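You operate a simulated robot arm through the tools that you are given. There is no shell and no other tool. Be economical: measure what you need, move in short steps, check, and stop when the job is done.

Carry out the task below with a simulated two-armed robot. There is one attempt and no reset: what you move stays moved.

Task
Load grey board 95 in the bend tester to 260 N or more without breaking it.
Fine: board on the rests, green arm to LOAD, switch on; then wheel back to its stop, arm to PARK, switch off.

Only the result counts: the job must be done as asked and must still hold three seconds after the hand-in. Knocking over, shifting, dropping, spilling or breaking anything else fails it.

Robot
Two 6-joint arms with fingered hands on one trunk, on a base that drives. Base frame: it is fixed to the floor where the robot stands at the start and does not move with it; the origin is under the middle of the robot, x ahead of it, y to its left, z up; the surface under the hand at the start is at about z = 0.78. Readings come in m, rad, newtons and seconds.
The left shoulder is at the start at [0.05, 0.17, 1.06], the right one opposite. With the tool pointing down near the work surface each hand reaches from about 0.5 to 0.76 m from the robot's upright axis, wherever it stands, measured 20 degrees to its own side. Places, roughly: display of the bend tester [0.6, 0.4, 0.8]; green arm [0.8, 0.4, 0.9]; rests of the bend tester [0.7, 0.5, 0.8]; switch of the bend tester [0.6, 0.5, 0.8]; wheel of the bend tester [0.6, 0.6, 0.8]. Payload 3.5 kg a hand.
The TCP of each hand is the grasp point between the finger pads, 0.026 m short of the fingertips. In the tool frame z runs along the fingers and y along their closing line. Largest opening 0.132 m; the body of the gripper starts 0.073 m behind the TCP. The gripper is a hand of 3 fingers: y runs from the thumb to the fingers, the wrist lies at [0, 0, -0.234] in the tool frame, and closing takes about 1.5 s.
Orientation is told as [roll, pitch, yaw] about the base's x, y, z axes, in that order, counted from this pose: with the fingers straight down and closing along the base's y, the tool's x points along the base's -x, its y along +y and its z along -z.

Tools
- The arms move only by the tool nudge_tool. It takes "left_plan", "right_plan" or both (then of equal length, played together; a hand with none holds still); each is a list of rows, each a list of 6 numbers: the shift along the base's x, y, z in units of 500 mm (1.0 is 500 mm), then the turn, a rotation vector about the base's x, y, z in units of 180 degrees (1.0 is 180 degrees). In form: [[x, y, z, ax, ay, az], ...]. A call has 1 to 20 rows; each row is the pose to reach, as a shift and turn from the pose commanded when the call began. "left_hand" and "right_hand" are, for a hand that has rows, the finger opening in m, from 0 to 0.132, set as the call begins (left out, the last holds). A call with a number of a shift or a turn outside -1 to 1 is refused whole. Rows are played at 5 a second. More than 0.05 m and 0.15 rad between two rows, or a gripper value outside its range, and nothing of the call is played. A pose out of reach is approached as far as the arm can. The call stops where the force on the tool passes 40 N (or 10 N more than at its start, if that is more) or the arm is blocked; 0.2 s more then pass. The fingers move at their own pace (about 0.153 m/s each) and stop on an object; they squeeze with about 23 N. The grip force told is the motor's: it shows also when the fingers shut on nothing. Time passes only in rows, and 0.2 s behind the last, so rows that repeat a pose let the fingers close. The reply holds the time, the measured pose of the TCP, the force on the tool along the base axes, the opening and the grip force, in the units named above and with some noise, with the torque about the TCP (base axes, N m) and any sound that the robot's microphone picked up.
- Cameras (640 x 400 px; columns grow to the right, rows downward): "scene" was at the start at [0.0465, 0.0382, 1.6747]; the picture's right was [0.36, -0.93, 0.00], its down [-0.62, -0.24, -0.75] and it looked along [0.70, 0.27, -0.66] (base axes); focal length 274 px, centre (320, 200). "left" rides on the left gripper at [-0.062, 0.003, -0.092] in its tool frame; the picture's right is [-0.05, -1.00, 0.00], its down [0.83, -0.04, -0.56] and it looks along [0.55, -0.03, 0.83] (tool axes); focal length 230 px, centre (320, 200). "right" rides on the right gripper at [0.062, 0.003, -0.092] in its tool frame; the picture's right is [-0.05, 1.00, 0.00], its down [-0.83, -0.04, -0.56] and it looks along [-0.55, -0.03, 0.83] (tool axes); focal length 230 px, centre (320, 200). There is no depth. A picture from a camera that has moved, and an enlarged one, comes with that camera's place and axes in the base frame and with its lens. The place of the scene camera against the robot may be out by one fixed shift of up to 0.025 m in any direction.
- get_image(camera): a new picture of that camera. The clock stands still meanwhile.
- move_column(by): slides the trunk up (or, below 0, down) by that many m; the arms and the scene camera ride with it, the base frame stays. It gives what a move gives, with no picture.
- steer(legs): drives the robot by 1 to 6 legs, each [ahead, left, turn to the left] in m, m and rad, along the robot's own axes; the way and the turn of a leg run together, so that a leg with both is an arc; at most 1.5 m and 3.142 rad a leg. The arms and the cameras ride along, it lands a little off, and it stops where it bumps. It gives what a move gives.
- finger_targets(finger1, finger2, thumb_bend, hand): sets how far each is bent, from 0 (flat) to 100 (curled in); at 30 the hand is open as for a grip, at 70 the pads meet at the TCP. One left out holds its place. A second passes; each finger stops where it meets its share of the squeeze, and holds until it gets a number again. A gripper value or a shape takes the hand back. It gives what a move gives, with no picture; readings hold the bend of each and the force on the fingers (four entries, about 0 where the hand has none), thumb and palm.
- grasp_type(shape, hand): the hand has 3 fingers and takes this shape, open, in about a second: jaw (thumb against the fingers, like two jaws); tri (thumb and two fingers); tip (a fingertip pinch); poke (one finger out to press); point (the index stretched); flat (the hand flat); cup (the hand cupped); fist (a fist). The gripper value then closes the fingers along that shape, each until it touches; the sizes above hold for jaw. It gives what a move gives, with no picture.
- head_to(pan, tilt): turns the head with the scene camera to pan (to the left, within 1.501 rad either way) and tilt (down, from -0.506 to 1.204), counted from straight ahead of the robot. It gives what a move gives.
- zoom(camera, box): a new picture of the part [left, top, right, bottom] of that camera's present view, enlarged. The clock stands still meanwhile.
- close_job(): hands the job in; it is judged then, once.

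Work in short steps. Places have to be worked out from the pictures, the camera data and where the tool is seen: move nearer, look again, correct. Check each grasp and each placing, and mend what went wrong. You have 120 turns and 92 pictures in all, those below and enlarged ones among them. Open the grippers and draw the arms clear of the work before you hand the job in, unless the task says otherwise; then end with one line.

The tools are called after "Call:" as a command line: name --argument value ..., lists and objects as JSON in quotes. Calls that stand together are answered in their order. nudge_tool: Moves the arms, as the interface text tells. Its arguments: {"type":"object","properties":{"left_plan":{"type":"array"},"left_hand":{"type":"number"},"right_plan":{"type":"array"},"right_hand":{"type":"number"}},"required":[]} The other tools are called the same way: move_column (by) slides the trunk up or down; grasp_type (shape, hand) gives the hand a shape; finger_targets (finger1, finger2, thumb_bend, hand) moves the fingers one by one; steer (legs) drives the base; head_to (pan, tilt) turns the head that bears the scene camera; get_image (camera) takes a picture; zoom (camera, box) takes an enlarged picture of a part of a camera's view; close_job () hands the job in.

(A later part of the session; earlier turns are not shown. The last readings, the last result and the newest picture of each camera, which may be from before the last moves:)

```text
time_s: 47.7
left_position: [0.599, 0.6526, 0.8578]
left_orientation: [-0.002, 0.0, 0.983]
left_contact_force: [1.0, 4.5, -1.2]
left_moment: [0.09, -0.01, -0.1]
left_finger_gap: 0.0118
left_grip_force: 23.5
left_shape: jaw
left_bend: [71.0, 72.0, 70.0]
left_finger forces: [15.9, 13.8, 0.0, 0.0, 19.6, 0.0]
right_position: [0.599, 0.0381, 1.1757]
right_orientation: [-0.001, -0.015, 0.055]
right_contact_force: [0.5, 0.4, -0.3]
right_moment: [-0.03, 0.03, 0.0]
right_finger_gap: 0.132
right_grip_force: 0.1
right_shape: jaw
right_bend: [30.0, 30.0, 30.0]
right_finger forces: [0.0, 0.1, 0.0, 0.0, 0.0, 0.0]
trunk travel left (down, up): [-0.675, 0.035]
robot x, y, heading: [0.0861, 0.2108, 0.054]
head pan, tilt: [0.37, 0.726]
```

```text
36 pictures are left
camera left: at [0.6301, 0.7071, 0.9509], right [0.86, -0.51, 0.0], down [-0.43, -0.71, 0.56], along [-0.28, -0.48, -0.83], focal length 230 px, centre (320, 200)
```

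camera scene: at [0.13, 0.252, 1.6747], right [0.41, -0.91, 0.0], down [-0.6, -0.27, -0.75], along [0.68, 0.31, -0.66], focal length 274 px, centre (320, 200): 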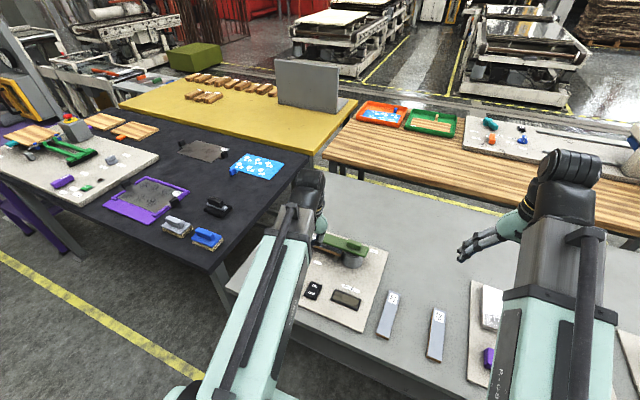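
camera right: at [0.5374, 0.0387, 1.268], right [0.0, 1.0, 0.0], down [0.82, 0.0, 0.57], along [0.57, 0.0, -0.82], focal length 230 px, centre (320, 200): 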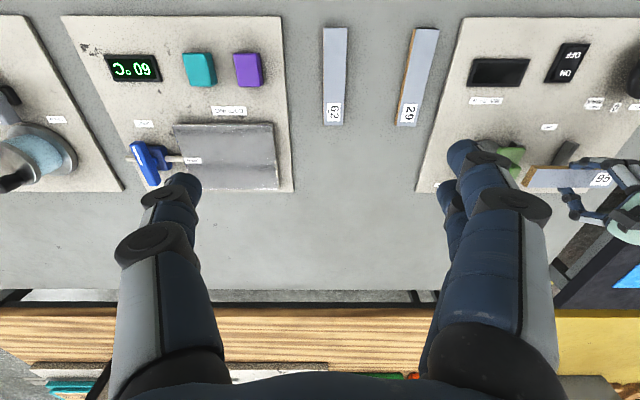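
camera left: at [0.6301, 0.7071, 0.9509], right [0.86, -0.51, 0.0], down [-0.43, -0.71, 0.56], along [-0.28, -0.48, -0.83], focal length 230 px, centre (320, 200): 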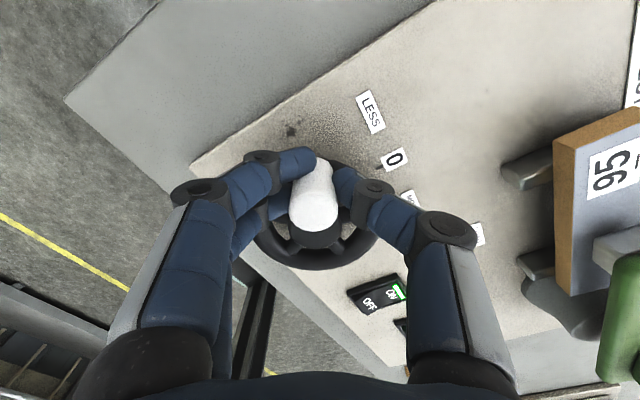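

Following well; reading the display.

Call:
zoom --camera "right" --box '[420, 0, 640, 140]'

```text
2.86 times, centred on (530, 70) of right
camera zoom: at [0.5373, 0.0392, 1.2681], right [0.0, 1.0, 0.0], down [0.82, 0.0, 0.57], along [0.57, 0.0, -0.82], focal length 657 px, centre (-280, 571)
```

zoom: 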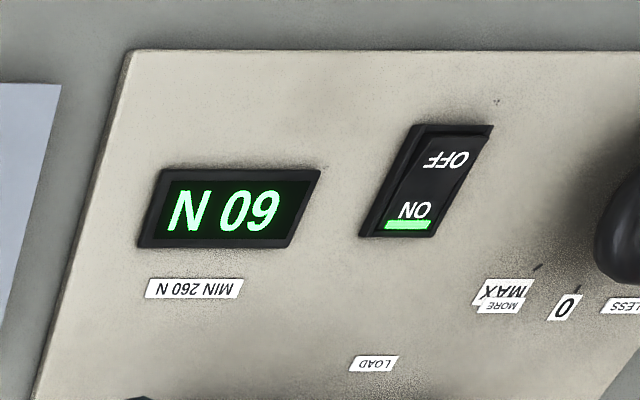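

60 N at ~56°. Roughly 1.6 N/deg, so ~185° for 260 N. Continuing to ~104°.

Call:
nudge_tool --left_plan '[[-0.0097, 0.0056, 0, 0, 0, 0.0444], [-0.02, 0.0098, 0, 0, 0, 0.0889], [-0.0308, 0.0125, 0, 0, 0, 0.1333], [-0.0419, 0.0136, 0, 0, 0, 0.1778], [-0.0531, 0.0132, 0, 0, 0, 0.2222], [-0.0641, 0.0113, 0, 0, 0, 0.2667]]'

Call:
zoom --camera "right" --box '[420, 0, 640, 140]'

```text
time_s: 49.1
left_position: [0.5651, 0.6606, 0.8589]
left_orientation: [-0.005, -0.001, 1.821]
left_contact_force: [-10.8, 18.6, 0.4]
left_moment: [0.4, 0.26, -0.33]
left_finger_gap: 0.0119
left_grip_force: 23.2
left_shape: jaw
left_bend: [71.0, 72.0, 70.0]
left_finger forces: [29.7, 13.9, 0.1, 0.0, 17.8, 0.0]
right_position: [0.599, 0.0385, 1.1775]
right_orientation: [-0.003, -0.014, 0.055]
right_contact_force: [-0.3, -0.7, -0.3]
right_moment: [0.05, 0.04, 0.0]
right_finger_gap: 0.1322
right_grip_force: 0.2
right_shape: jaw
right_bend: [30.0, 30.0, 30.0]
right_finger forces: [0.0, 0.0, 0.1, 0.1, 0.0, 0.1]
trunk travel left (down, up): [-0.675, 0.035]
robot x, y, heading: [0.0873, 0.2124, 0.055]
head pan, tilt: [0.37, 0.726]
```

```text
2.86 times, centred on (530, 70) of right
camera zoom: at [0.5363, 0.0404, 1.2686], right [0.0, 1.0, 0.0], down [0.82, 0.0, 0.57], along [0.57, 0.0, -0.82], focal length 657 px, centre (-280, 571)
```

zoom: 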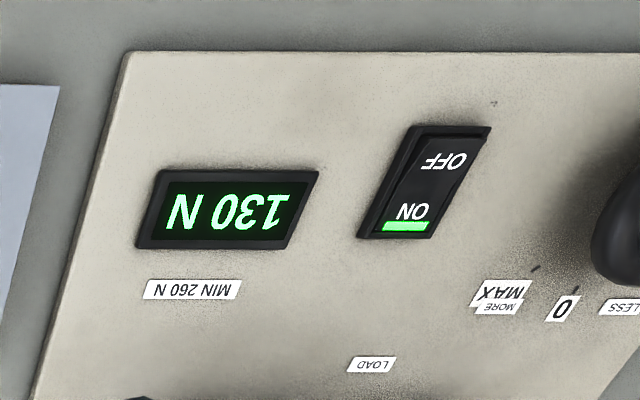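

130 N at ~104°, with some outward radial load on the fingers; I'll correct by 2 mm and go to ~120°, near my wrist limit.

Call:
nudge_tool --left_plan '[[0, 0.004, 0, 0, 0, 0], [-0.0106, 0.0006, 0, 0, 0, 0.0444], [-0.0206, -0.0043, 0, 0, 0, 0.0889]]'

Call:
get_image --camera "left"

```text
time_s: 49.9
left_position: [0.5384, 0.6826, 0.8599]
left_orientation: [-0.008, 0.017, 2.076]
left_contact_force: [-0.7, 0.0, -0.1]
left_moment: [-0.01, -0.01, -0.01]
left_finger_gap: 0.0063
left_grip_force: 23.7
left_shape: jaw
left_bend: [74.0, 74.0, 73.0]
left_finger forces: [0.1, 0.0, 0.0, 0.1, 0.0, 0.0]
left hand out of reach, approached as far as the arm can: row 3
right_position: [0.6004, 0.0375, 1.1772]
right_orientation: [-0.002, -0.015, 0.055]
right_contact_force: [-0.8, 0.0, -0.1]
right_moment: [-0.03, 0.03, 0.01]
right_finger_gap: 0.1318
right_grip_force: 0.1
right_shape: jaw
right_bend: [30.0, 30.0, 30.0]
right_finger forces: [0.1, 0.1, 0.1, 0.0, 0.0, 0.1]
trunk travel left (down, up): [-0.675, 0.035]
robot x, y, heading: [0.0873, 0.2146, 0.054]
head pan, tilt: [0.37, 0.726]
```

```text
33 pictures are left
camera left: at [0.5049, 0.7361, 0.9494], right [0.85, 0.53, 0.01], down [0.43, -0.7, 0.57], along [0.31, -0.48, -0.82], focal length 230 px, centre (320, 200)
```

left: 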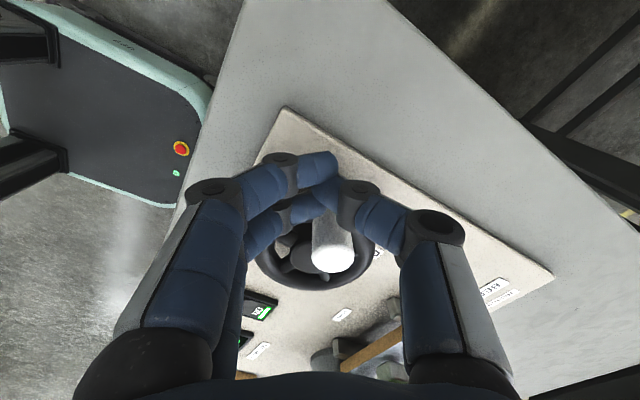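

The hand slipped off the handle at the wrist limit (no contact forces). I'll lift clear and check the display and the handle's place.

Call:
nudge_tool --left_plan '[[0, 0.01, 0.04, 0, 0, 0], [0, 0.01, 0.12, 0, 0, -0.04], [0, 0.01, 0.2, 0, 0, -0.08]]'

Call:
zoom --camera "right" --box '[420, 0, 640, 140]'

Call:
get_image --camera "left"

```text
time_s: 50.7
left_position: [0.5362, 0.6884, 0.9587]
left_orientation: [-0.003, 0.0, 1.845]
left_contact_force: [-1.2, 0.9, 1.2]
left_moment: [-0.02, -0.03, 0.04]
left_finger_gap: 0.0064
left_grip_force: 22.8
left_shape: jaw
left_bend: [74.0, 74.0, 73.0]
left_finger forces: [0.0, 0.1, 0.0, 0.0, 0.1, 0.1]
left hand out of reach, approached as far as the arm can: row 1
right_position: [0.6004, 0.0371, 1.1762]
right_orientation: [0.001, -0.013, 0.058]
right_contact_force: [-0.8, -0.4, 1.3]
right_moment: [0.01, 0.05, 0.02]
right_finger_gap: 0.1319
right_grip_force: 0.0
right_shape: jaw
right_bend: [30.0, 30.0, 30.0]
right_finger forces: [0.0, 0.0, 0.0, 0.0, 0.1, 0.0]
trunk travel left (down, up): [-0.675, 0.035]
robot x, y, heading: [0.083, 0.2115, 0.057]
head pan, tilt: [0.37, 0.726]
```

```text
2.86 times, centred on (530, 70) of right
camera zoom: at [0.5369, 0.0387, 1.2681], right [0.0, 1.0, 0.0], down [0.82, 0.0, 0.57], along [0.57, 0.0, -0.82], focal length 657 px, centre (-280, 571)
```

zoom: 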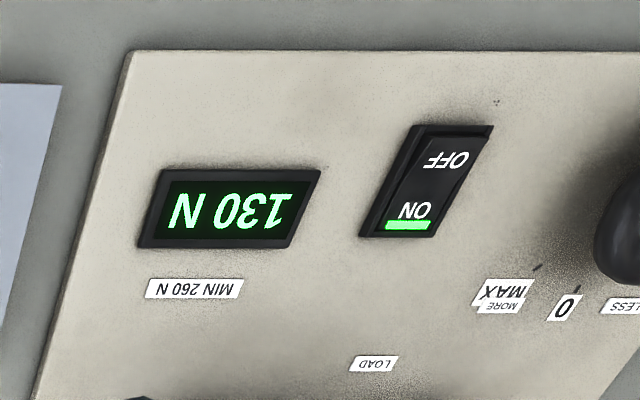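

```text
31 pictures are left
camera left: at [0.5177, 0.7467, 1.0507], right [0.95, 0.32, 0.0], down [0.26, -0.79, 0.56], along [0.18, -0.53, -0.83], focal length 230 px, centre (320, 200)
```

left: 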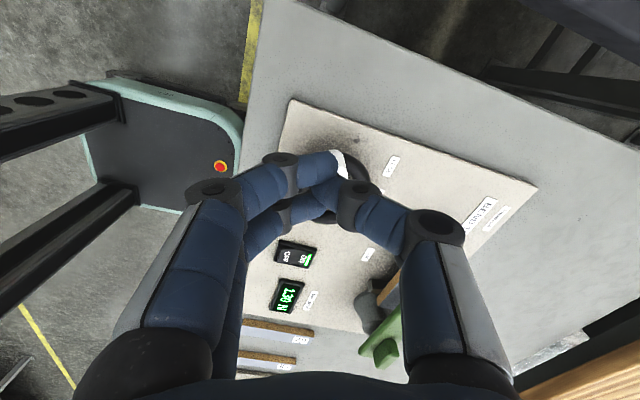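

Still 130 N, so the wheel holds when released. I'll turn the hand to yaw ≈ −60° above the handle (≈[0.567, 0.661]), fingers open, to regrip with fresh wrist range.

Call:
nudge_tool --left_plan '[[0.0, 0.0, 0.01, 0, 0, -0.046], [0.0, 0.0, 0.02, 0, 0, -0.092], [0.005, -0.005, 0.02, 0, 0, -0.138], [0.01, -0.01, 0.02, 0, 0, -0.184], [0.015, -0.015, 0.02, 0, 0, -0.23], [0.02, -0.02, 0.02, 0, 0, -0.276], [0.025, -0.025, 0.02, 0, 0, -0.322], [0.03, -0.03, 0.02, 0, 0, -0.368], [0.035, -0.035, 0.02, 0, 0, -0.414], [0.04, -0.04, 0.02, 0, 0, -0.46], [0.045, -0.045, 0.02, 0, 0, -0.506], [0.05, -0.05, 0.02, 0, 0, -0.552], [0.055, -0.054, 0.02, 0, 0, -0.598], [0.062, -0.054, 0.02, 0, 0, -0.644], [0.062, -0.054, 0.02, 0, 0, -0.69], [0.062, -0.054, 0.02, 0, 0, -0.736], [0.062, -0.054, 0.02, 0, 0, -0.782], [0.062, -0.054, 0.02, 0, 0, -0.828], [0.062, -0.054, 0.02, 0, 0, -0.874], [0.062, -0.054, 0.02, 0, 0, -0.92]]' --left_hand 0.07

Call:
get_image --camera "left"

```text
time_s: 54.9
left_position: [0.568, 0.66, 0.9685]
left_orientation: [-0.004, 0.001, -1.046]
left_contact_force: [0.4, 0.2, 0.1]
left_moment: [0.0, -0.03, 0.0]
left_finger_gap: 0.0694
left_grip_force: 0.0
left_shape: jaw
left_bend: [72.0, 72.0, 70.0]
left_finger forces: [0.0, 0.0, 0.1, 0.0, 0.1, 0.0]
right_position: [0.6002, 0.0371, 1.1766]
right_orientation: [-0.001, -0.015, 0.057]
right_contact_force: [0.1, -0.1, -0.2]
right_moment: [0.01, -0.02, 0.01]
right_finger_gap: 0.1321
right_grip_force: 0.0
right_shape: jaw
right_bend: [30.0, 30.0, 30.0]
right_finger forces: [0.0, 0.0, 0.1, 0.0, 0.0, 0.0]
trunk travel left (down, up): [-0.675, 0.035]
robot x, y, heading: [0.0849, 0.2137, 0.056]
head pan, tilt: [0.37, 0.726]
```

```text
30 pictures are left
camera left: at [0.6029, 0.6096, 1.0599], right [-0.84, -0.54, 0.0], down [-0.45, 0.7, 0.56], along [-0.31, 0.46, -0.83], focal length 230 px, centre (320, 200)
```

left: 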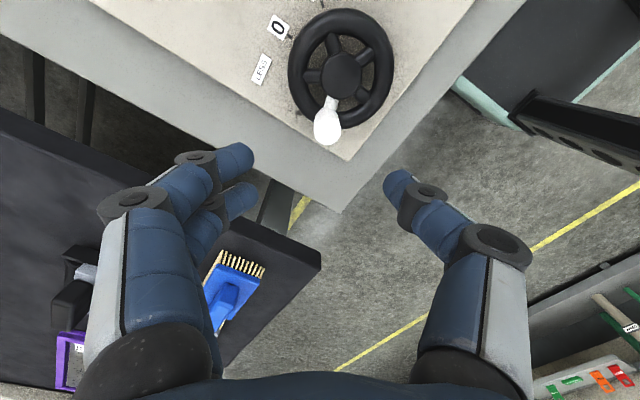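

Handle seen at ≈[0.566, 0.657]; the hand is above it. Lowering and gripping.

Call:
nudge_tool --left_plan '[[-0.003, -0.005, -0.08, 0, 0, 0], [-0.003, -0.005, -0.15, 0, 0, 0], [-0.003, -0.005, -0.2, 0, 0, 0], [-0.003, -0.005, -0.22, 0, 0, 0]]'

Call:
get_image --camera "left"

```text
time_s: 55.9
left_position: [0.5664, 0.6571, 0.8578]
left_orientation: [-0.003, 0.002, -1.044]
left_contact_force: [0.5, -0.1, -0.2]
left_moment: [0.02, 0.01, -0.03]
left_finger_gap: 0.0696
left_grip_force: 0.0
left_shape: jaw
left_bend: [72.0, 72.0, 70.0]
left_finger forces: [0.1, 0.0, 0.0, 0.1, 0.0, 0.0]
right_position: [0.6, 0.0369, 1.1771]
right_orientation: [0.0, -0.012, 0.055]
right_contact_force: [-0.4, -0.1, -0.3]
right_moment: [0.01, -0.01, -0.04]
right_finger_gap: 0.1317
right_grip_force: 0.0
right_shape: jaw
right_bend: [30.0, 30.0, 30.0]
right_finger forces: [0.0, 0.1, 0.0, 0.1, 0.1, 0.0]
trunk travel left (down, up): [-0.675, 0.035]
robot x, y, heading: [0.0845, 0.2133, 0.055]
head pan, tilt: [0.37, 0.726]
```

```text
29 pictures are left
camera left: at [0.6014, 0.6068, 0.9505], right [-0.84, -0.55, 0.0], down [-0.45, 0.7, 0.56], along [-0.31, 0.46, -0.83], focal length 230 px, centre (320, 200)
```

left: 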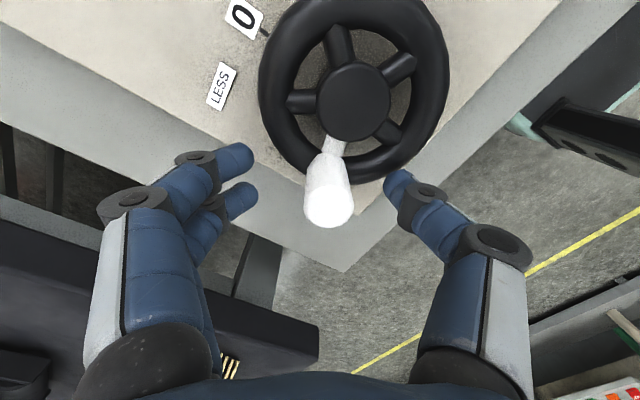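

Well centred between the fingers. Closing.

Call:
nudge_tool --left_plan '[[0, 0, 0, 0, 0, 0], [0, 0, 0, 0, 0, 0], [0, 0, 0, 0, 0, 0], [0, 0, 0, 0, 0, 0], [0, 0, 0, 0, 0, 0], [0, 0, 0, 0, 0, 0]]' --left_hand 0.01

Call:
zoom --camera "right" --box '[420, 0, 640, 140]'

```text
time_s: 57.3
left_position: [0.567, 0.6584, 0.8591]
left_orientation: [-0.005, 0.002, -1.044]
left_contact_force: [-0.1, -2.3, -3.1]
left_moment: [-0.05, -0.02, 0.0]
left_finger_gap: 0.0132
left_grip_force: 23.0
left_shape: jaw
left_bend: [72.0, 72.0, 70.0]
left_finger forces: [11.2, 9.1, 0.1, 0.1, 21.3, 0.0]
right_position: [0.6008, 0.0364, 1.1755]
right_orientation: [-0.001, -0.014, 0.056]
right_contact_force: [0.6, 0.4, -0.5]
right_moment: [0.02, 0.03, 0.04]
right_finger_gap: 0.132
right_grip_force: 0.0
right_shape: jaw
right_bend: [30.0, 30.0, 30.0]
right_finger forces: [0.0, 0.0, 0.1, 0.0, 0.0, 0.0]
trunk travel left (down, up): [-0.675, 0.035]
robot x, y, heading: [0.0858, 0.2139, 0.061]
head pan, tilt: [0.37, 0.726]
```

```text
2.86 times, centred on (530, 70) of right
camera zoom: at [0.5373, 0.0385, 1.268], right [0.0, 1.0, 0.0], down [0.82, 0.0, 0.57], along [0.57, 0.0, -0.82], focal length 657 px, centre (-280, 571)
```

zoom: 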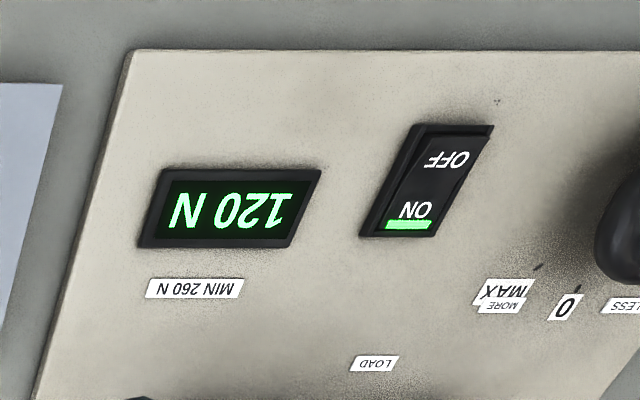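

120 N, gripped, handle at ~104°. Turning CCW to ~136° first with the hand following.

Call:
nudge_tool --left_plan '[[-0.0109, -0.0036, 0, 0, 0, 0.0444], [-0.0213, -0.0086, 0, 0, 0, 0.0889], [-0.0308, -0.015, 0, 0, 0, 0.1333], [-0.0394, -0.0227, 0, 0, 0, 0.1778]]'

Call:
zoom --camera "right" --box '[420, 0, 640, 140]'

```text
time_s: 58.3
left_position: [0.5456, 0.6469, 0.8584]
left_orientation: [-0.003, -0.001, -0.48]
left_contact_force: [-1.5, 3.6, 2.1]
left_moment: [0.03, 0.02, 0.02]
left_finger_gap: 0.0134
left_grip_force: 23.0
left_shape: jaw
left_bend: [72.0, 72.0, 70.0]
left_finger forces: [12.1, 13.8, 0.0, 0.0, 22.5, 0.0]
right_position: [0.5996, 0.0385, 1.1769]
right_orientation: [-0.002, -0.013, 0.055]
right_contact_force: [-0.2, 0.2, 0.8]
right_moment: [0.02, 0.01, 0.02]
right_finger_gap: 0.1316
right_grip_force: 0.0
right_shape: jaw
right_bend: [30.0, 30.0, 30.0]
right_finger forces: [0.0, 0.1, 0.1, 0.0, 0.0, 0.0]
trunk travel left (down, up): [-0.675, 0.035]
robot x, y, heading: [0.0808, 0.2133, 0.054]
head pan, tilt: [0.37, 0.726]
```

```text
2.86 times, centred on (530, 70) of right
camera zoom: at [0.5369, 0.039, 1.2683], right [0.0, 1.0, 0.0], down [0.82, 0.0, 0.57], along [0.57, 0.0, -0.82], focal length 657 px, centre (-280, 571)
```

zoom: 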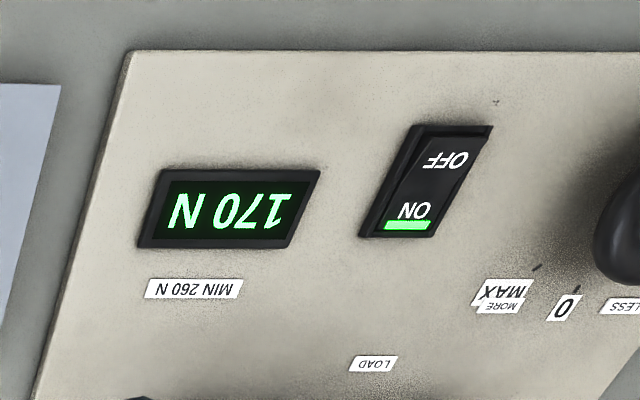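

170 N at ~136° (1.56 N/deg). Continuing to ~176°.

Call:
nudge_tool --left_plan '[[-0.0074, -0.0088, 0, 0, 0, 0.0444], [-0.0135, -0.0186, 0, 0, 0, 0.0889], [-0.0182, -0.0291, 0, 0, 0, 0.1333], [-0.0214, -0.0402, 0, 0, 0, 0.1778], [-0.023, -0.0516, 0, 0, 0, 0.2222]]'

Call:
zoom --camera "right" --box '[420, 0, 640, 140]'

```text
time_s: 59.5
left_position: [0.5342, 0.6207, 0.8587]
left_orientation: [-0.006, 0.001, 0.216]
left_contact_force: [-13.8, 5.0, 4.0]
left_moment: [0.22, 0.27, 0.16]
left_finger_gap: 0.0136
left_grip_force: 23.2
left_shape: jaw
left_bend: [72.0, 72.0, 70.0]
left_finger forces: [15.3, 18.6, 0.1, 0.0, 19.2, 0.0]
right_position: [0.5988, 0.0369, 1.1758]
right_orientation: [-0.003, -0.016, 0.055]
right_contact_force: [0.5, -1.1, 0.0]
right_moment: [0.01, -0.01, -0.03]
right_finger_gap: 0.1318
right_grip_force: 0.1
right_shape: jaw
right_bend: [30.0, 30.0, 30.0]
right_finger forces: [0.0, 0.0, 0.0, 0.0, 0.0, 0.1]
trunk travel left (down, up): [-0.675, 0.035]
robot x, y, heading: [0.0829, 0.2095, 0.053]
head pan, tilt: [0.37, 0.726]
```

```text
2.86 times, centred on (530, 70) of right
camera zoom: at [0.5358, 0.0388, 1.2686], right [0.0, 1.0, 0.0], down [0.82, 0.0, 0.57], along [0.57, 0.0, -0.82], focal length 657 px, centre (-280, 571)
```

zoom: 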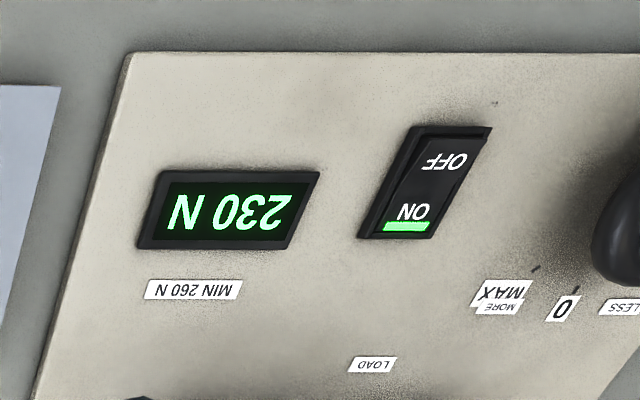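

230 N. Easing the radial load by 1.5 mm and advancing to ~192°.

Call:
nudge_tool --left_plan '[[-0.003, 0, 0, 0, 0, 0], [-0.003, -0.0115, 0, 0, 0, 0.0444], [-0.0014, -0.0229, 0, 0, 0, 0.0889]]'

Call:
zoom --camera "right" --box '[420, 0, 640, 140]'

```text
time_s: 60.3
left_position: [0.5338, 0.6095, 0.858]
left_orientation: [-0.004, 0.001, 0.494]
left_contact_force: [-11.8, 1.9, -0.2]
left_moment: [0.15, 0.28, 0.14]
left_finger_gap: 0.0134
left_grip_force: 23.6
left_shape: jaw
left_bend: [72.0, 72.0, 70.0]
left_finger forces: [13.9, 18.3, 0.0, 0.0, 18.8, 0.0]
right_position: [0.5993, 0.0373, 1.1777]
right_orientation: [-0.002, -0.015, 0.057]
right_contact_force: [0.0, -0.4, 0.2]
right_moment: [0.0, 0.04, 0.02]
right_finger_gap: 0.1321
right_grip_force: 0.0
right_shape: jaw
right_bend: [30.0, 30.0, 30.0]
right_finger forces: [0.0, 0.0, 0.1, 0.0, 0.0, 0.0]
trunk travel left (down, up): [-0.675, 0.035]
robot x, y, heading: [0.0868, 0.21, 0.059]
head pan, tilt: [0.37, 0.726]
```

```text
2.86 times, centred on (530, 70) of right
camera zoom: at [0.5362, 0.0386, 1.2684], right [0.0, 1.0, 0.0], down [0.82, 0.0, 0.57], along [0.57, 0.0, -0.82], focal length 657 px, centre (-280, 571)
```

zoom: 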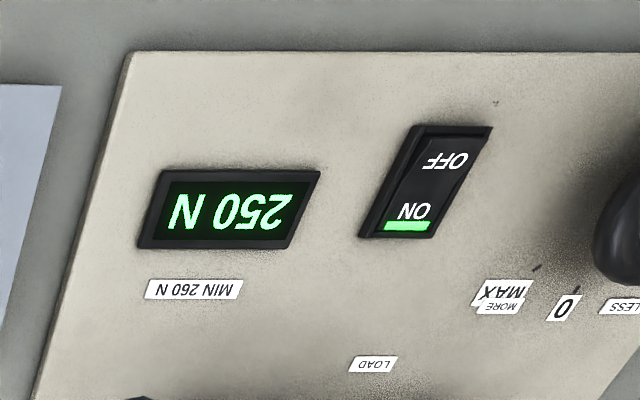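

250 N. Advancing ~8° more.

Call:
nudge_tool --left_plan '[[0.0, -0.0056, 0, 0, 0, 0.022], [0.0008, -0.0111, 0, 0, 0, 0.0444]]'

Call:
zoom --camera "right" --box '[420, 0, 640, 140]'

```text
time_s: 60.9
left_position: [0.5358, 0.6022, 0.8595]
left_orientation: [-0.005, -0.001, 0.631]
left_contact_force: [-5.6, 1.3, -3.4]
left_moment: [0.11, 0.14, 0.16]
left_finger_gap: 0.0137
left_grip_force: 22.6
left_shape: jaw
left_bend: [72.0, 72.0, 70.0]
left_finger forces: [13.0, 15.6, 0.0, 0.1, 19.3, 0.0]
right_position: [0.6006, 0.0354, 1.1762]
right_orientation: [-0.002, -0.013, 0.056]
right_contact_force: [-0.1, -0.5, 0.1]
right_moment: [0.0, -0.02, -0.01]
right_finger_gap: 0.1318
right_grip_force: 0.1
right_shape: jaw
right_bend: [30.0, 30.0, 30.0]
right_finger forces: [0.1, 0.1, 0.0, 0.0, 0.0, 0.0]
trunk travel left (down, up): [-0.675, 0.035]
robot x, y, heading: [0.0837, 0.2115, 0.058]
head pan, tilt: [0.37, 0.726]
```

```text
2.86 times, centred on (530, 70) of right
camera zoom: at [0.5369, 0.0388, 1.2682], right [0.0, 1.0, 0.0], down [0.82, 0.0, 0.57], along [0.57, 0.0, -0.82], focal length 657 px, centre (-280, 571)
```

zoom: 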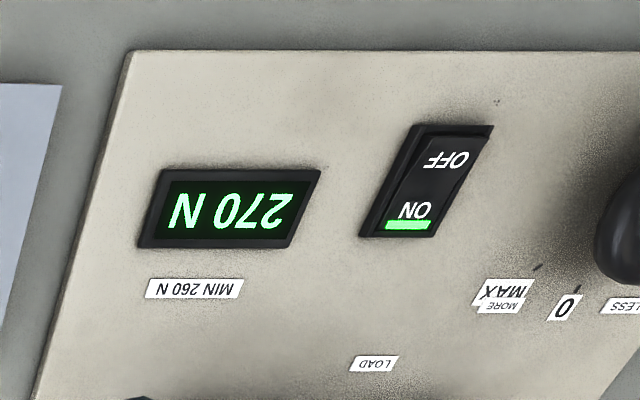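

270 N reached. I'll hold briefly, then wind back clockwise to ~105°.

Call:
nudge_tool --left_plan '[[0, 0, 0, 0, 0, 0], [0, 0, 0, 0, 0, 0], [0, 0, 0, 0, 0, 0], [-0.0034, 0.0112, 0, 0, 0, -0.0444], [-0.0053, 0.0228, 0, 0, 0, -0.0889], [-0.0055, 0.0345, 0, 0, 0, -0.1333], [-0.004, 0.0461, 0, 0, 0, -0.1778], [-0.001, 0.0575, 0, 0, 0, -0.2222], [0.0036, 0.0682, 0, 0, 0, -0.2667], [0.0096, 0.0783, 0, 0, 0, -0.3111], [0.017, 0.0874, 0, 0, 0, -0.3556], [0.0256, 0.0954, 0, 0, 0, -0.4], [0.0352, 0.1021, 0, 0, 0, -0.4444], [0.0456, 0.1074, 0, 0, 0, -0.4889], [0.0567, 0.1112, 0, 0, 0, -0.5333]]'

Call:
zoom --camera "right" --box '[420, 0, 640, 140]'

```text
time_s: 64.1
left_position: [0.5645, 0.658, 0.8587]
left_orientation: [-0.005, 0.0, -1.047]
left_contact_force: [3.2, -14.2, -3.6]
left_moment: [-0.24, -0.03, 0.04]
left_finger_gap: 0.0133
left_grip_force: 23.3
left_shape: jaw
left_bend: [72.0, 72.0, 70.0]
left_finger forces: [13.8, 8.2, 0.0, 0.0, 22.3, 0.0]
right_position: [0.6009, 0.0354, 1.1767]
right_orientation: [0.0, -0.014, 0.056]
right_contact_force: [0.7, 0.8, -0.1]
right_moment: [0.0, 0.01, -0.01]
right_finger_gap: 0.1318
right_grip_force: 0.1
right_shape: jaw
right_bend: [30.0, 30.0, 30.0]
right_finger forces: [0.0, 0.0, 0.0, 0.0, 0.0, 0.0]
trunk travel left (down, up): [-0.675, 0.035]
robot x, y, heading: [0.0832, 0.2132, 0.055]
head pan, tilt: [0.37, 0.726]
```

```text
2.86 times, centred on (530, 70) of right
camera zoom: at [0.5375, 0.0375, 1.2677], right [0.0, 1.0, 0.0], down [0.82, 0.0, 0.57], along [0.57, 0.0, -0.82], focal length 657 px, centre (-280, 571)
```

zoom: 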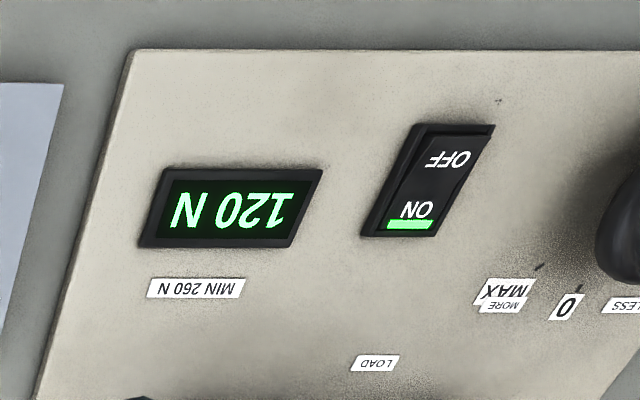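

Back to 120 N. I'll release, lift, and turn the hand to yaw ≈ +95° to regrip for the last stretch.

Call:
nudge_tool --left_plan '[[0, -0.002, 0, 0, 0, 0], [0, -0.002, 0, 0, 0, 0], [0, -0.002, 0, 0, 0, 0], [0, -0.002, 0.06, 0, 0, 0], [0, -0.002, 0.13, 0, 0, 0], [0, -0.002, 0.2, 0, 0, 0], [0, -0.002, 0.2, 0, 0, 0.046], [0, -0.002, 0.2, 0, 0, 0.092], [0, -0.002, 0.2, 0, 0, 0.138], [0, -0.002, 0.2, 0, 0, 0.184], [0, -0.002, 0.2, 0, 0, 0.23], [0, -0.002, 0.2, 0, 0, 0.276], [0, -0.002, 0.2, 0, 0, 0.322], [0, -0.002, 0.2, 0, 0, 0.368], [0, -0.002, 0.2, 0, 0, 0.414]]' --left_hand 0.07

Call:
nudge_tool --left_plan '[[0, 0, 0, 0, 0, 0.046], [0, 0, 0, 0, 0, 0.092], [0, 0, 0, 0, 0, 0.138], [0, 0, 0, 0, 0, 0.184], [0, 0, 0, 0, 0, 0.23], [0, 0, 0, 0, 0, 0.276], [0, 0, 0, 0, 0, 0.322], [0, 0, 0, 0, 0, 0.368], [0, 0, 0, 0, 0, 0.414], [0, 0, 0, 0, 0, 0.448]]'

Call:
get_image --camera "left"

```text
time_s: 67.3
left_position: [0.5644, 0.6585, 0.9583]
left_orientation: [-0.004, -0.001, 0.26]
left_contact_force: [0.5, -0.9, -0.3]
left_moment: [0.0, -0.03, -0.01]
left_finger_gap: 0.0693
left_grip_force: 0.0
left_shape: jaw
left_bend: [72.0, 72.0, 70.0]
left_finger forces: [0.0, 0.0, 0.0, 0.0, 0.0, 0.0]
right_position: [0.6002, 0.0365, 1.1757]
right_orientation: [-0.002, -0.014, 0.056]
right_contact_force: [-0.1, -0.7, 0.5]
right_moment: [-0.02, 0.0, 0.01]
right_finger_gap: 0.1321
right_grip_force: 0.1
right_shape: jaw
right_bend: [30.0, 30.0, 30.0]
right_finger forces: [0.0, 0.0, 0.0, 0.0, 0.0, 0.0]
trunk travel left (down, up): [-0.675, 0.035]
robot x, y, heading: [0.0836, 0.2126, 0.058]
head pan, tilt: [0.37, 0.726]
```

```text
time_s: 69.5
left_position: [0.5637, 0.6584, 0.9577]
left_orientation: [-0.003, -0.001, 1.666]
left_contact_force: [0.0, -0.9, -0.6]
left_moment: [0.01, 0.03, -0.02]
left_finger_gap: 0.0695
left_grip_force: 0.0
left_shape: jaw
left_bend: [72.0, 72.0, 70.0]
left_finger forces: [0.0, 0.0, 0.0, 0.0, 0.0, 0.1]
right_position: [0.5995, 0.0364, 1.177]
right_orientation: [-0.002, -0.014, 0.055]
right_contact_force: [-0.6, 0.6, -0.3]
right_moment: [-0.02, 0.02, 0.0]
right_finger_gap: 0.1319
right_grip_force: 0.1
right_shape: jaw
right_bend: [30.0, 30.0, 30.0]
right_finger forces: [0.1, 0.0, 0.0, 0.1, 0.0, 0.0]
trunk travel left (down, up): [-0.675, 0.035]
robot x, y, heading: [0.0854, 0.2132, 0.055]
head pan, tilt: [0.37, 0.726]
```

```text
22 pictures are left
camera left: at [0.5551, 0.72, 1.0502], right [0.99, 0.15, 0.0], down [0.12, -0.82, 0.56], along [0.09, -0.55, -0.83], focal length 230 px, centre (320, 200)
```

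left: 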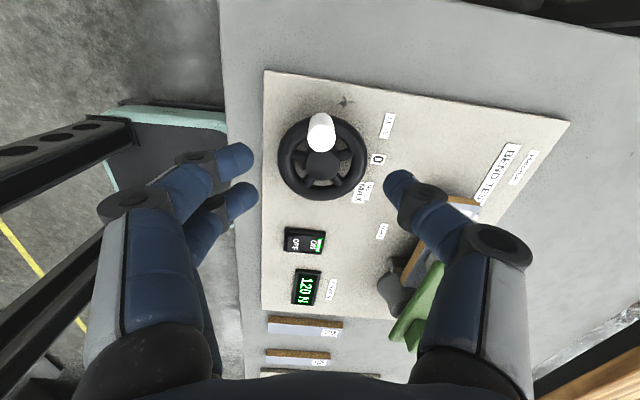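

Handle at [0.566, 0.658], right below. Lower and close.

Call:
nudge_tool --left_plan '[[0.004, -0.001, -0.07, 0, 0, 0], [0.004, -0.001, -0.14, 0, 0, 0], [0.004, -0.001, -0.2, 0, 0, 0]]'

Call:
nudge_tool --left_plan '[[0, 0, 0, 0, 0, 0], [0, 0, 0, 0, 0, 0], [0, 0, 0, 0, 0, 0], [0, 0, 0, 0, 0, 0], [0, 0, 0, 0, 0, 0], [0, 0, 0, 0, 0, 0]]' --left_hand 0.01

```text
time_s: 70.3
left_position: [0.5659, 0.6571, 0.857]
left_orientation: [-0.004, 0.0, 1.666]
left_contact_force: [-0.6, 0.2, 0.2]
left_moment: [0.03, -0.03, 0.03]
left_finger_gap: 0.0691
left_grip_force: 0.0
left_shape: jaw
left_bend: [72.0, 72.0, 70.0]
left_finger forces: [0.0, 0.1, 0.0, 0.1, 0.1, 0.1]
right_position: [0.5999, 0.0369, 1.1772]
right_orientation: [-0.001, -0.015, 0.057]
right_contact_force: [-0.1, 0.0, 0.6]
right_moment: [-0.01, -0.01, -0.02]
right_finger_gap: 0.1319
right_grip_force: 0.1
right_shape: jaw
right_bend: [30.0, 30.0, 30.0]
right_finger forces: [0.0, 0.1, 0.2, 0.1, 0.0, 0.0]
trunk travel left (down, up): [-0.675, 0.035]
robot x, y, heading: [0.0876, 0.2112, 0.053]
head pan, tilt: [0.37, 0.726]
```

```text
time_s: 71.7
left_position: [0.5662, 0.6566, 0.8576]
left_orientation: [-0.004, 0.0, 1.664]
left_contact_force: [0.6, -0.5, -2.6]
left_moment: [0.01, -0.02, 0.02]
left_finger_gap: 0.0136
left_grip_force: 22.9
left_shape: jaw
left_bend: [72.0, 72.0, 70.0]
left_finger forces: [9.5, 11.1, 0.0, 0.0, 21.1, 0.1]
right_position: [0.6009, 0.0385, 1.1759]
right_orientation: [-0.001, -0.013, 0.055]
right_contact_force: [1.0, 0.4, 0.3]
right_moment: [0.02, -0.01, -0.01]
right_finger_gap: 0.1318
right_grip_force: 0.0
right_shape: jaw
right_bend: [30.0, 30.0, 30.0]
right_finger forces: [0.0, 0.0, 0.0, 0.1, 0.0, 0.0]
trunk travel left (down, up): [-0.675, 0.035]
robot x, y, heading: [0.0844, 0.2089, 0.055]
head pan, tilt: [0.37, 0.726]
```

Gripped at ~103°. Winding clockwise to the zero stop.

Call:
nudge_tool --left_plan '[[0.0113, 0.0018, 0, 0, 0, -0.0444], [0.0227, 0.002, 0, 0, 0, -0.0889], [0.0341, 0.0006, 0, 0, 0, -0.1333], [0.0452, -0.0024, 0, 0, 0, -0.1778], [0.0557, -0.0068, 0, 0, 0, -0.2222], [0.0655, -0.0127, 0, 0, 0, -0.2667], [0.0744, -0.0199, 0, 0, 0, -0.3111], [0.0822, -0.0283, 0, 0, 0, -0.3556], [0.0887, -0.0377, 0, 0, 0, -0.4], [0.0939, -0.0479, 0, 0, 0, -0.4444], [0.0977, -0.0587, 0, 0, 0, -0.4889], [0.0998, -0.0699, 0, 0, 0, -0.5333], [0.1005, -0.0813, 0, 0, 0, -0.56]]'

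Call:
get_image --camera "left"

```text
time_s: 74.5
left_position: [0.6162, 0.6188, 0.8582]
left_orientation: [-0.004, 0.001, -0.095]
left_contact_force: [-17.8, 0.2, -4.3]
left_moment: [0.0, 0.36, 0.03]
left_finger_gap: 0.0135
left_grip_force: 23.2
left_shape: jaw
left_bend: [72.0, 72.0, 70.0]
left_finger forces: [8.0, 18.5, 0.1, 0.0, 22.7, 0.1]
right_position: [0.5986, 0.0373, 1.1769]
right_orientation: [0.0, -0.016, 0.056]
right_contact_force: [-0.4, 0.1, 0.3]
right_moment: [0.0, -0.01, 0.0]
right_finger_gap: 0.1319
right_grip_force: 0.1
right_shape: jaw
right_bend: [30.0, 30.0, 30.0]
right_finger forces: [0.0, 0.0, 0.0, 0.0, 0.0, 0.1]
trunk travel left (down, up): [-0.675, 0.035]
robot x, y, heading: [0.0847, 0.2082, 0.054]
head pan, tilt: [0.37, 0.726]
```

```text
21 pictures are left
camera left: at [0.6771, 0.6164, 0.9504], right [-0.04, -1.0, 0.0], down [-0.83, 0.04, 0.56], along [-0.56, 0.02, -0.83], focal length 230 px, centre (320, 200)
```

left: 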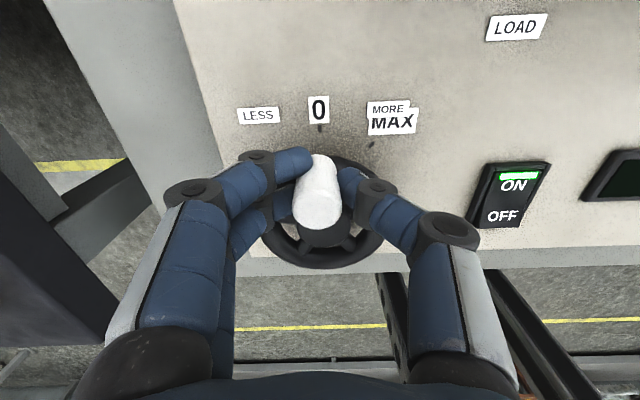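

At about zero. I'll push a few mm more clockwise to seat it on the stop and check the reaction.

Call:
nudge_tool --left_plan '[[-0.002, -0.006, 0, 0, 0, 0], [-0.003, -0.012, 0, 0, 0, 0], [-0.003, -0.018, 0, 0, 0, 0]]'

Call:
zoom --camera "right" --box '[420, 0, 640, 140]'

```text
time_s: 75.3
left_position: [0.6153, 0.6109, 0.8586]
left_orientation: [-0.002, -0.002, -0.092]
left_contact_force: [-6.9, 18.5, -0.5]
left_moment: [0.53, 0.14, -0.01]
left_finger_gap: 0.0135
left_grip_force: 23.1
left_shape: jaw
left_bend: [72.0, 72.0, 70.0]
left_finger forces: [15.7, 26.3, 0.0, 0.0, 13.0, 0.0]
right_position: [0.5998, 0.0386, 1.1773]
right_orientation: [-0.004, -0.015, 0.057]
right_contact_force: [-0.3, 0.6, 0.4]
right_moment: [-0.02, -0.02, 0.02]
right_finger_gap: 0.1321
right_grip_force: 0.0
right_shape: jaw
right_bend: [30.0, 30.0, 30.0]
right_finger forces: [0.0, 0.1, 0.0, 0.0, 0.0, 0.1]
trunk travel left (down, up): [-0.675, 0.035]
robot x, y, heading: [0.0853, 0.2125, 0.055]
head pan, tilt: [0.37, 0.726]
```

```text
2.86 times, centred on (530, 70) of right
camera zoom: at [0.5367, 0.0403, 1.2686], right [0.0, 1.0, 0.0], down [0.82, 0.0, 0.57], along [0.57, 0.0, -0.82], focal length 657 px, centre (-280, 571)
```

zoom: 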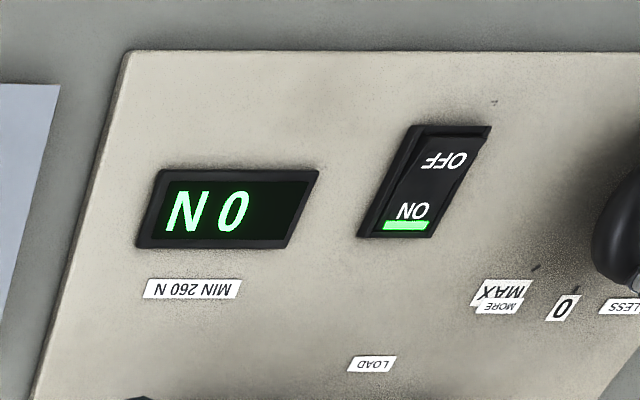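

Display 0 N, wheel firmly on its stop. Release, lift, close the fingers, and go over the −x side of the green arm.

Call:
nudge_tool --left_plan '[[0, 0.004, 0, 0, 0, 0], [0, 0.008, 0, 0, 0, 0], [0, 0.012, 0, 0, 0, 0], [0, 0.014, 0, 0, 0, 0], [0, 0.014, 0.06, 0, 0, 0], [0, 0.014, 0.14, 0, 0, 0], [0, 0.014, 0.22, 0, 0, 0], [0, 0.014, 0.29, 0, 0, 0]]' --left_hand 0.07

Call:
get_image --camera "left"

Call:
nudge_tool --left_plan '[[0.02, -0.07, 0, 0, 0, 0.01], [0.04, -0.14, 0, 0, 0, 0.02], [0.065, -0.21, 0, 0, 0, 0.03], [0.085, -0.286, 0, 0, 0, 0.03], [0.085, -0.286, 0, 0, 0, 0.03], [0.085, -0.286, 0, 0, 0, 0.03]]' --left_hand 0.0

Call:
get_image --camera "left"

```text
time_s: 77.1
left_position: [0.6142, 0.6149, 1.0037]
left_orientation: [-0.006, -0.002, -0.095]
left_contact_force: [-0.7, -0.2, -0.2]
left_moment: [0.01, -0.01, -0.01]
left_finger_gap: 0.0693
left_grip_force: 0.0
left_shape: jaw
left_bend: [72.0, 72.0, 70.0]
left_finger forces: [0.0, 0.1, 0.0, 0.1, 0.0, 0.1]
right_position: [0.6001, 0.0361, 1.1763]
right_orientation: [-0.002, -0.015, 0.056]
right_contact_force: [-0.2, -0.4, 0.4]
right_moment: [-0.01, 0.03, -0.01]
right_finger_gap: 0.1318
right_grip_force: 0.1
right_shape: jaw
right_bend: [30.0, 30.0, 30.0]
right_finger forces: [0.0, 0.1, 0.0, 0.0, 0.0, 0.0]
trunk travel left (down, up): [-0.675, 0.035]
robot x, y, heading: [0.0807, 0.213, 0.052]
head pan, tilt: [0.37, 0.726]
```

```text
19 pictures are left
camera left: at [0.677, 0.6133, 1.0955], right [-0.04, -1.0, 0.0], down [-0.83, 0.04, 0.56], along [-0.56, 0.02, -0.83], focal length 230 px, centre (320, 200)
```

left: 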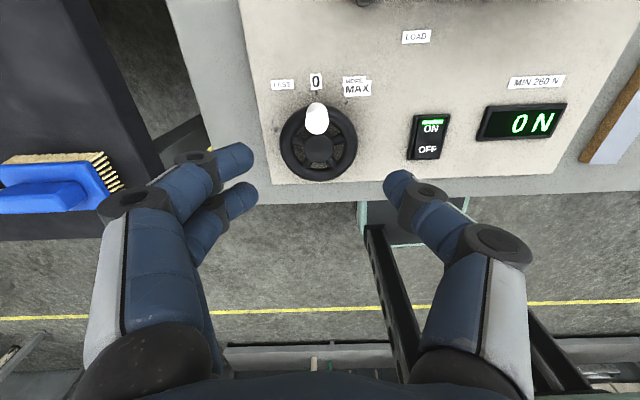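

```text
time_s: 78.5
left_position: [0.6578, 0.4715, 1.0025]
left_orientation: [-0.004, 0.001, -0.001]
left_contact_force: [0.4, 0.0, 0.6]
left_moment: [-0.01, 0.0, 0.0]
left_finger_gap: 0.0002
left_grip_force: 23.2
left_shape: jaw
left_bend: [64.0, 64.0, 66.0]
left_finger forces: [0.1, 0.0, 0.0, 0.0, 0.1, 0.0]
right_position: [0.6013, 0.0365, 1.1762]
right_orientation: [-0.002, -0.014, 0.056]
right_contact_force: [-0.3, 0.3, -0.2]
right_moment: [-0.02, 0.01, 0.02]
right_finger_gap: 0.1319
right_grip_force: 0.1
right_shape: jaw
right_bend: [30.0, 30.0, 30.0]
right_finger forces: [0.0, 0.1, 0.0, 0.1, 0.0, 0.0]
trunk travel left (down, up): [-0.675, 0.035]
robot x, y, heading: [0.0815, 0.2128, 0.059]
head pan, tilt: [0.37, 0.726]
```

```text
18 pictures are left
camera left: at [0.7192, 0.4756, 1.095], right [0.05, -1.0, 0.0], down [-0.83, -0.04, 0.56], along [-0.55, -0.03, -0.83], focal length 230 px, centre (320, 200)
```

left: 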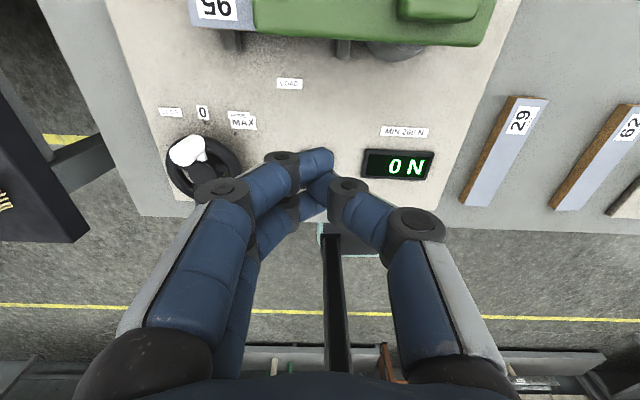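

Wheel at 0, display 0 N. Lowering to z≈0.874 beside the arm, then pushing +x along the arc part-way.

Call:
nudge_tool --left_plan '[[0, 0, -0.09, 0, 0, 0], [0, 0.01, -0.18, 0, 0, 0], [0, 0.016, -0.258, 0, 0, 0], [0.04, 0.02, -0.258, 0, 0, 0], [0.08, 0.024, -0.258, 0, 0, 0], [0.11, 0.03, -0.258, 0, 0, 0]]'

Call:
get_image --camera "left"

```text
time_s: 79.9
left_position: [0.7132, 0.4875, 0.8738]
left_orientation: [-0.003, 0.001, 0.0]
left_contact_force: [-0.6, -0.3, 0.7]
left_moment: [0.03, -0.01, -0.01]
left_finger_gap: 0.0
left_grip_force: 23.1
left_shape: jaw
left_bend: [64.0, 64.0, 66.0]
left_finger forces: [0.1, 0.0, 0.0, 0.0, 0.1, 0.1]
right_position: [0.6005, 0.0358, 1.1774]
right_orientation: [-0.002, -0.014, 0.054]
right_contact_force: [0.0, -1.0, -0.2]
right_moment: [-0.04, -0.01, 0.0]
right_finger_gap: 0.132
right_grip_force: 0.1
right_shape: jaw
right_bend: [30.0, 30.0, 30.0]
right_finger forces: [0.0, 0.0, 0.0, 0.0, 0.0, 0.1]
trunk travel left (down, up): [-0.675, 0.035]
robot x, y, heading: [0.0802, 0.2129, 0.054]
head pan, tilt: [0.37, 0.726]
```

```text
17 pictures are left
camera left: at [0.7749, 0.491, 0.966], right [0.05, -1.0, 0.0], down [-0.83, -0.04, 0.56], along [-0.55, -0.03, -0.83], focal length 230 px, centre (320, 200)
```

left: 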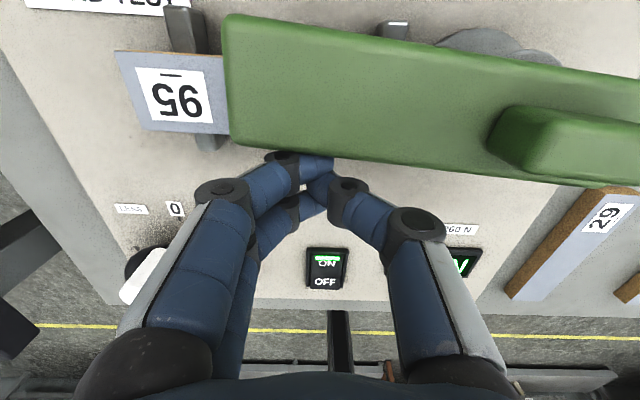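

Contact made and the arm has begun to turn. Continuing along the arc to ~θ=20°.

Call:
nudge_tool --left_plan '[[0.027, 0.004, 0, 0, 0, 0], [0.054, 0.006, 0, 0, 0, 0], [0.087, 0.004, 0, 0, 0, 0], [0.12, -0.002, 0, 0, 0, 0], [0.147, -0.014, 0, 0, 0, 0], [0.165, -0.03, 0, 0, 0, 0]]'

Call:
get_image --camera "left"

```text
time_s: 81.3
left_position: [0.7968, 0.4721, 0.8739]
left_orientation: [-0.004, -0.001, 0.001]
left_contact_force: [-0.3, 0.8, -0.4]
left_moment: [0.0, -0.02, -0.02]
left_finger_gap: 0.0002
left_grip_force: 23.3
left_shape: jaw
left_bend: [64.0, 64.0, 66.0]
left_finger forces: [0.0, 0.0, 0.0, 0.1, 0.3, 0.0]
right_position: [0.6006, 0.037, 1.1753]
right_orientation: [-0.003, -0.015, 0.056]
right_contact_force: [0.0, 0.5, 0.4]
right_moment: [-0.01, -0.02, -0.02]
right_finger_gap: 0.1318
right_grip_force: 0.1
right_shape: jaw
right_bend: [30.0, 30.0, 30.0]
right_finger forces: [0.1, 0.0, 0.0, 0.0, 0.1, 0.0]
trunk travel left (down, up): [-0.675, 0.035]
robot x, y, heading: [0.0866, 0.2131, 0.057]
head pan, tilt: [0.37, 0.726]
```

```text
16 pictures are left
camera left: at [0.8574, 0.4767, 0.9657], right [0.05, -1.0, 0.0], down [-0.83, -0.04, 0.56], along [-0.55, -0.03, -0.83], focal length 230 px, centre (320, 200)
```

left: 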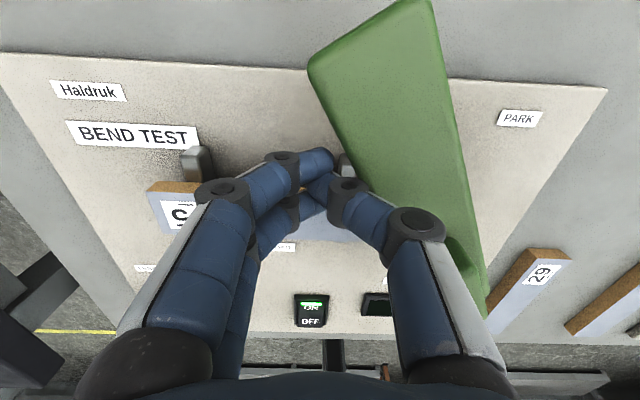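

Arm at ~28°. Pushing on toward −y.

Call:
nudge_tool --left_plan '[[0.018, -0.016, 0, 0, 0, 0], [0.03, -0.034, 0, 0, 0, 0], [0.03, -0.052, 0, 0, 0, 0]]'

Call:
get_image --camera "left"

```text
time_s: 82.1
left_position: [0.811, 0.4474, 0.8727]
left_orientation: [-0.004, 0.0, 0.001]
left_contact_force: [0.0, -0.1, 0.0]
left_moment: [-0.02, 0.01, -0.01]
left_finger_gap: 0.0
left_grip_force: 22.9
left_shape: jaw
left_bend: [64.0, 64.0, 66.0]
left_finger forces: [0.0, 0.0, 0.0, 0.0, 0.0, 0.0]
right_position: [0.6002, 0.0368, 1.176]
right_orientation: [-0.003, -0.015, 0.054]
right_contact_force: [0.5, 0.6, 0.3]
right_moment: [0.01, 0.01, -0.01]
right_finger_gap: 0.132
right_grip_force: 0.0
right_shape: jaw
right_bend: [30.0, 30.0, 30.0]
right_finger forces: [0.0, 0.0, 0.0, 0.1, 0.0, 0.0]
trunk travel left (down, up): [-0.675, 0.035]
robot x, y, heading: [0.0863, 0.2098, 0.06]
head pan, tilt: [0.37, 0.726]
```

```text
15 pictures are left
camera left: at [0.8722, 0.4502, 0.966], right [0.05, -1.0, 0.0], down [-0.83, -0.04, 0.56], along [-0.55, -0.03, -0.83], focal length 230 px, centre (320, 200)
```

left: 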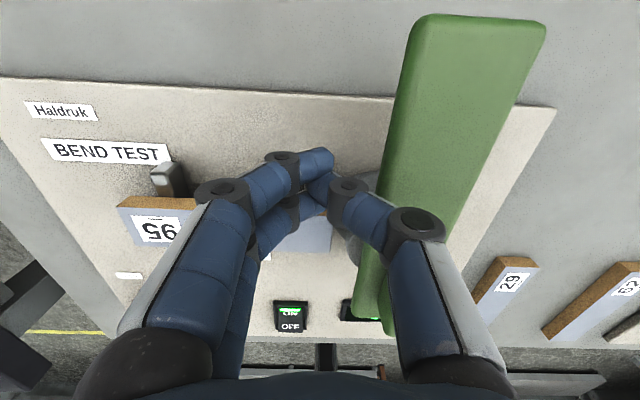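

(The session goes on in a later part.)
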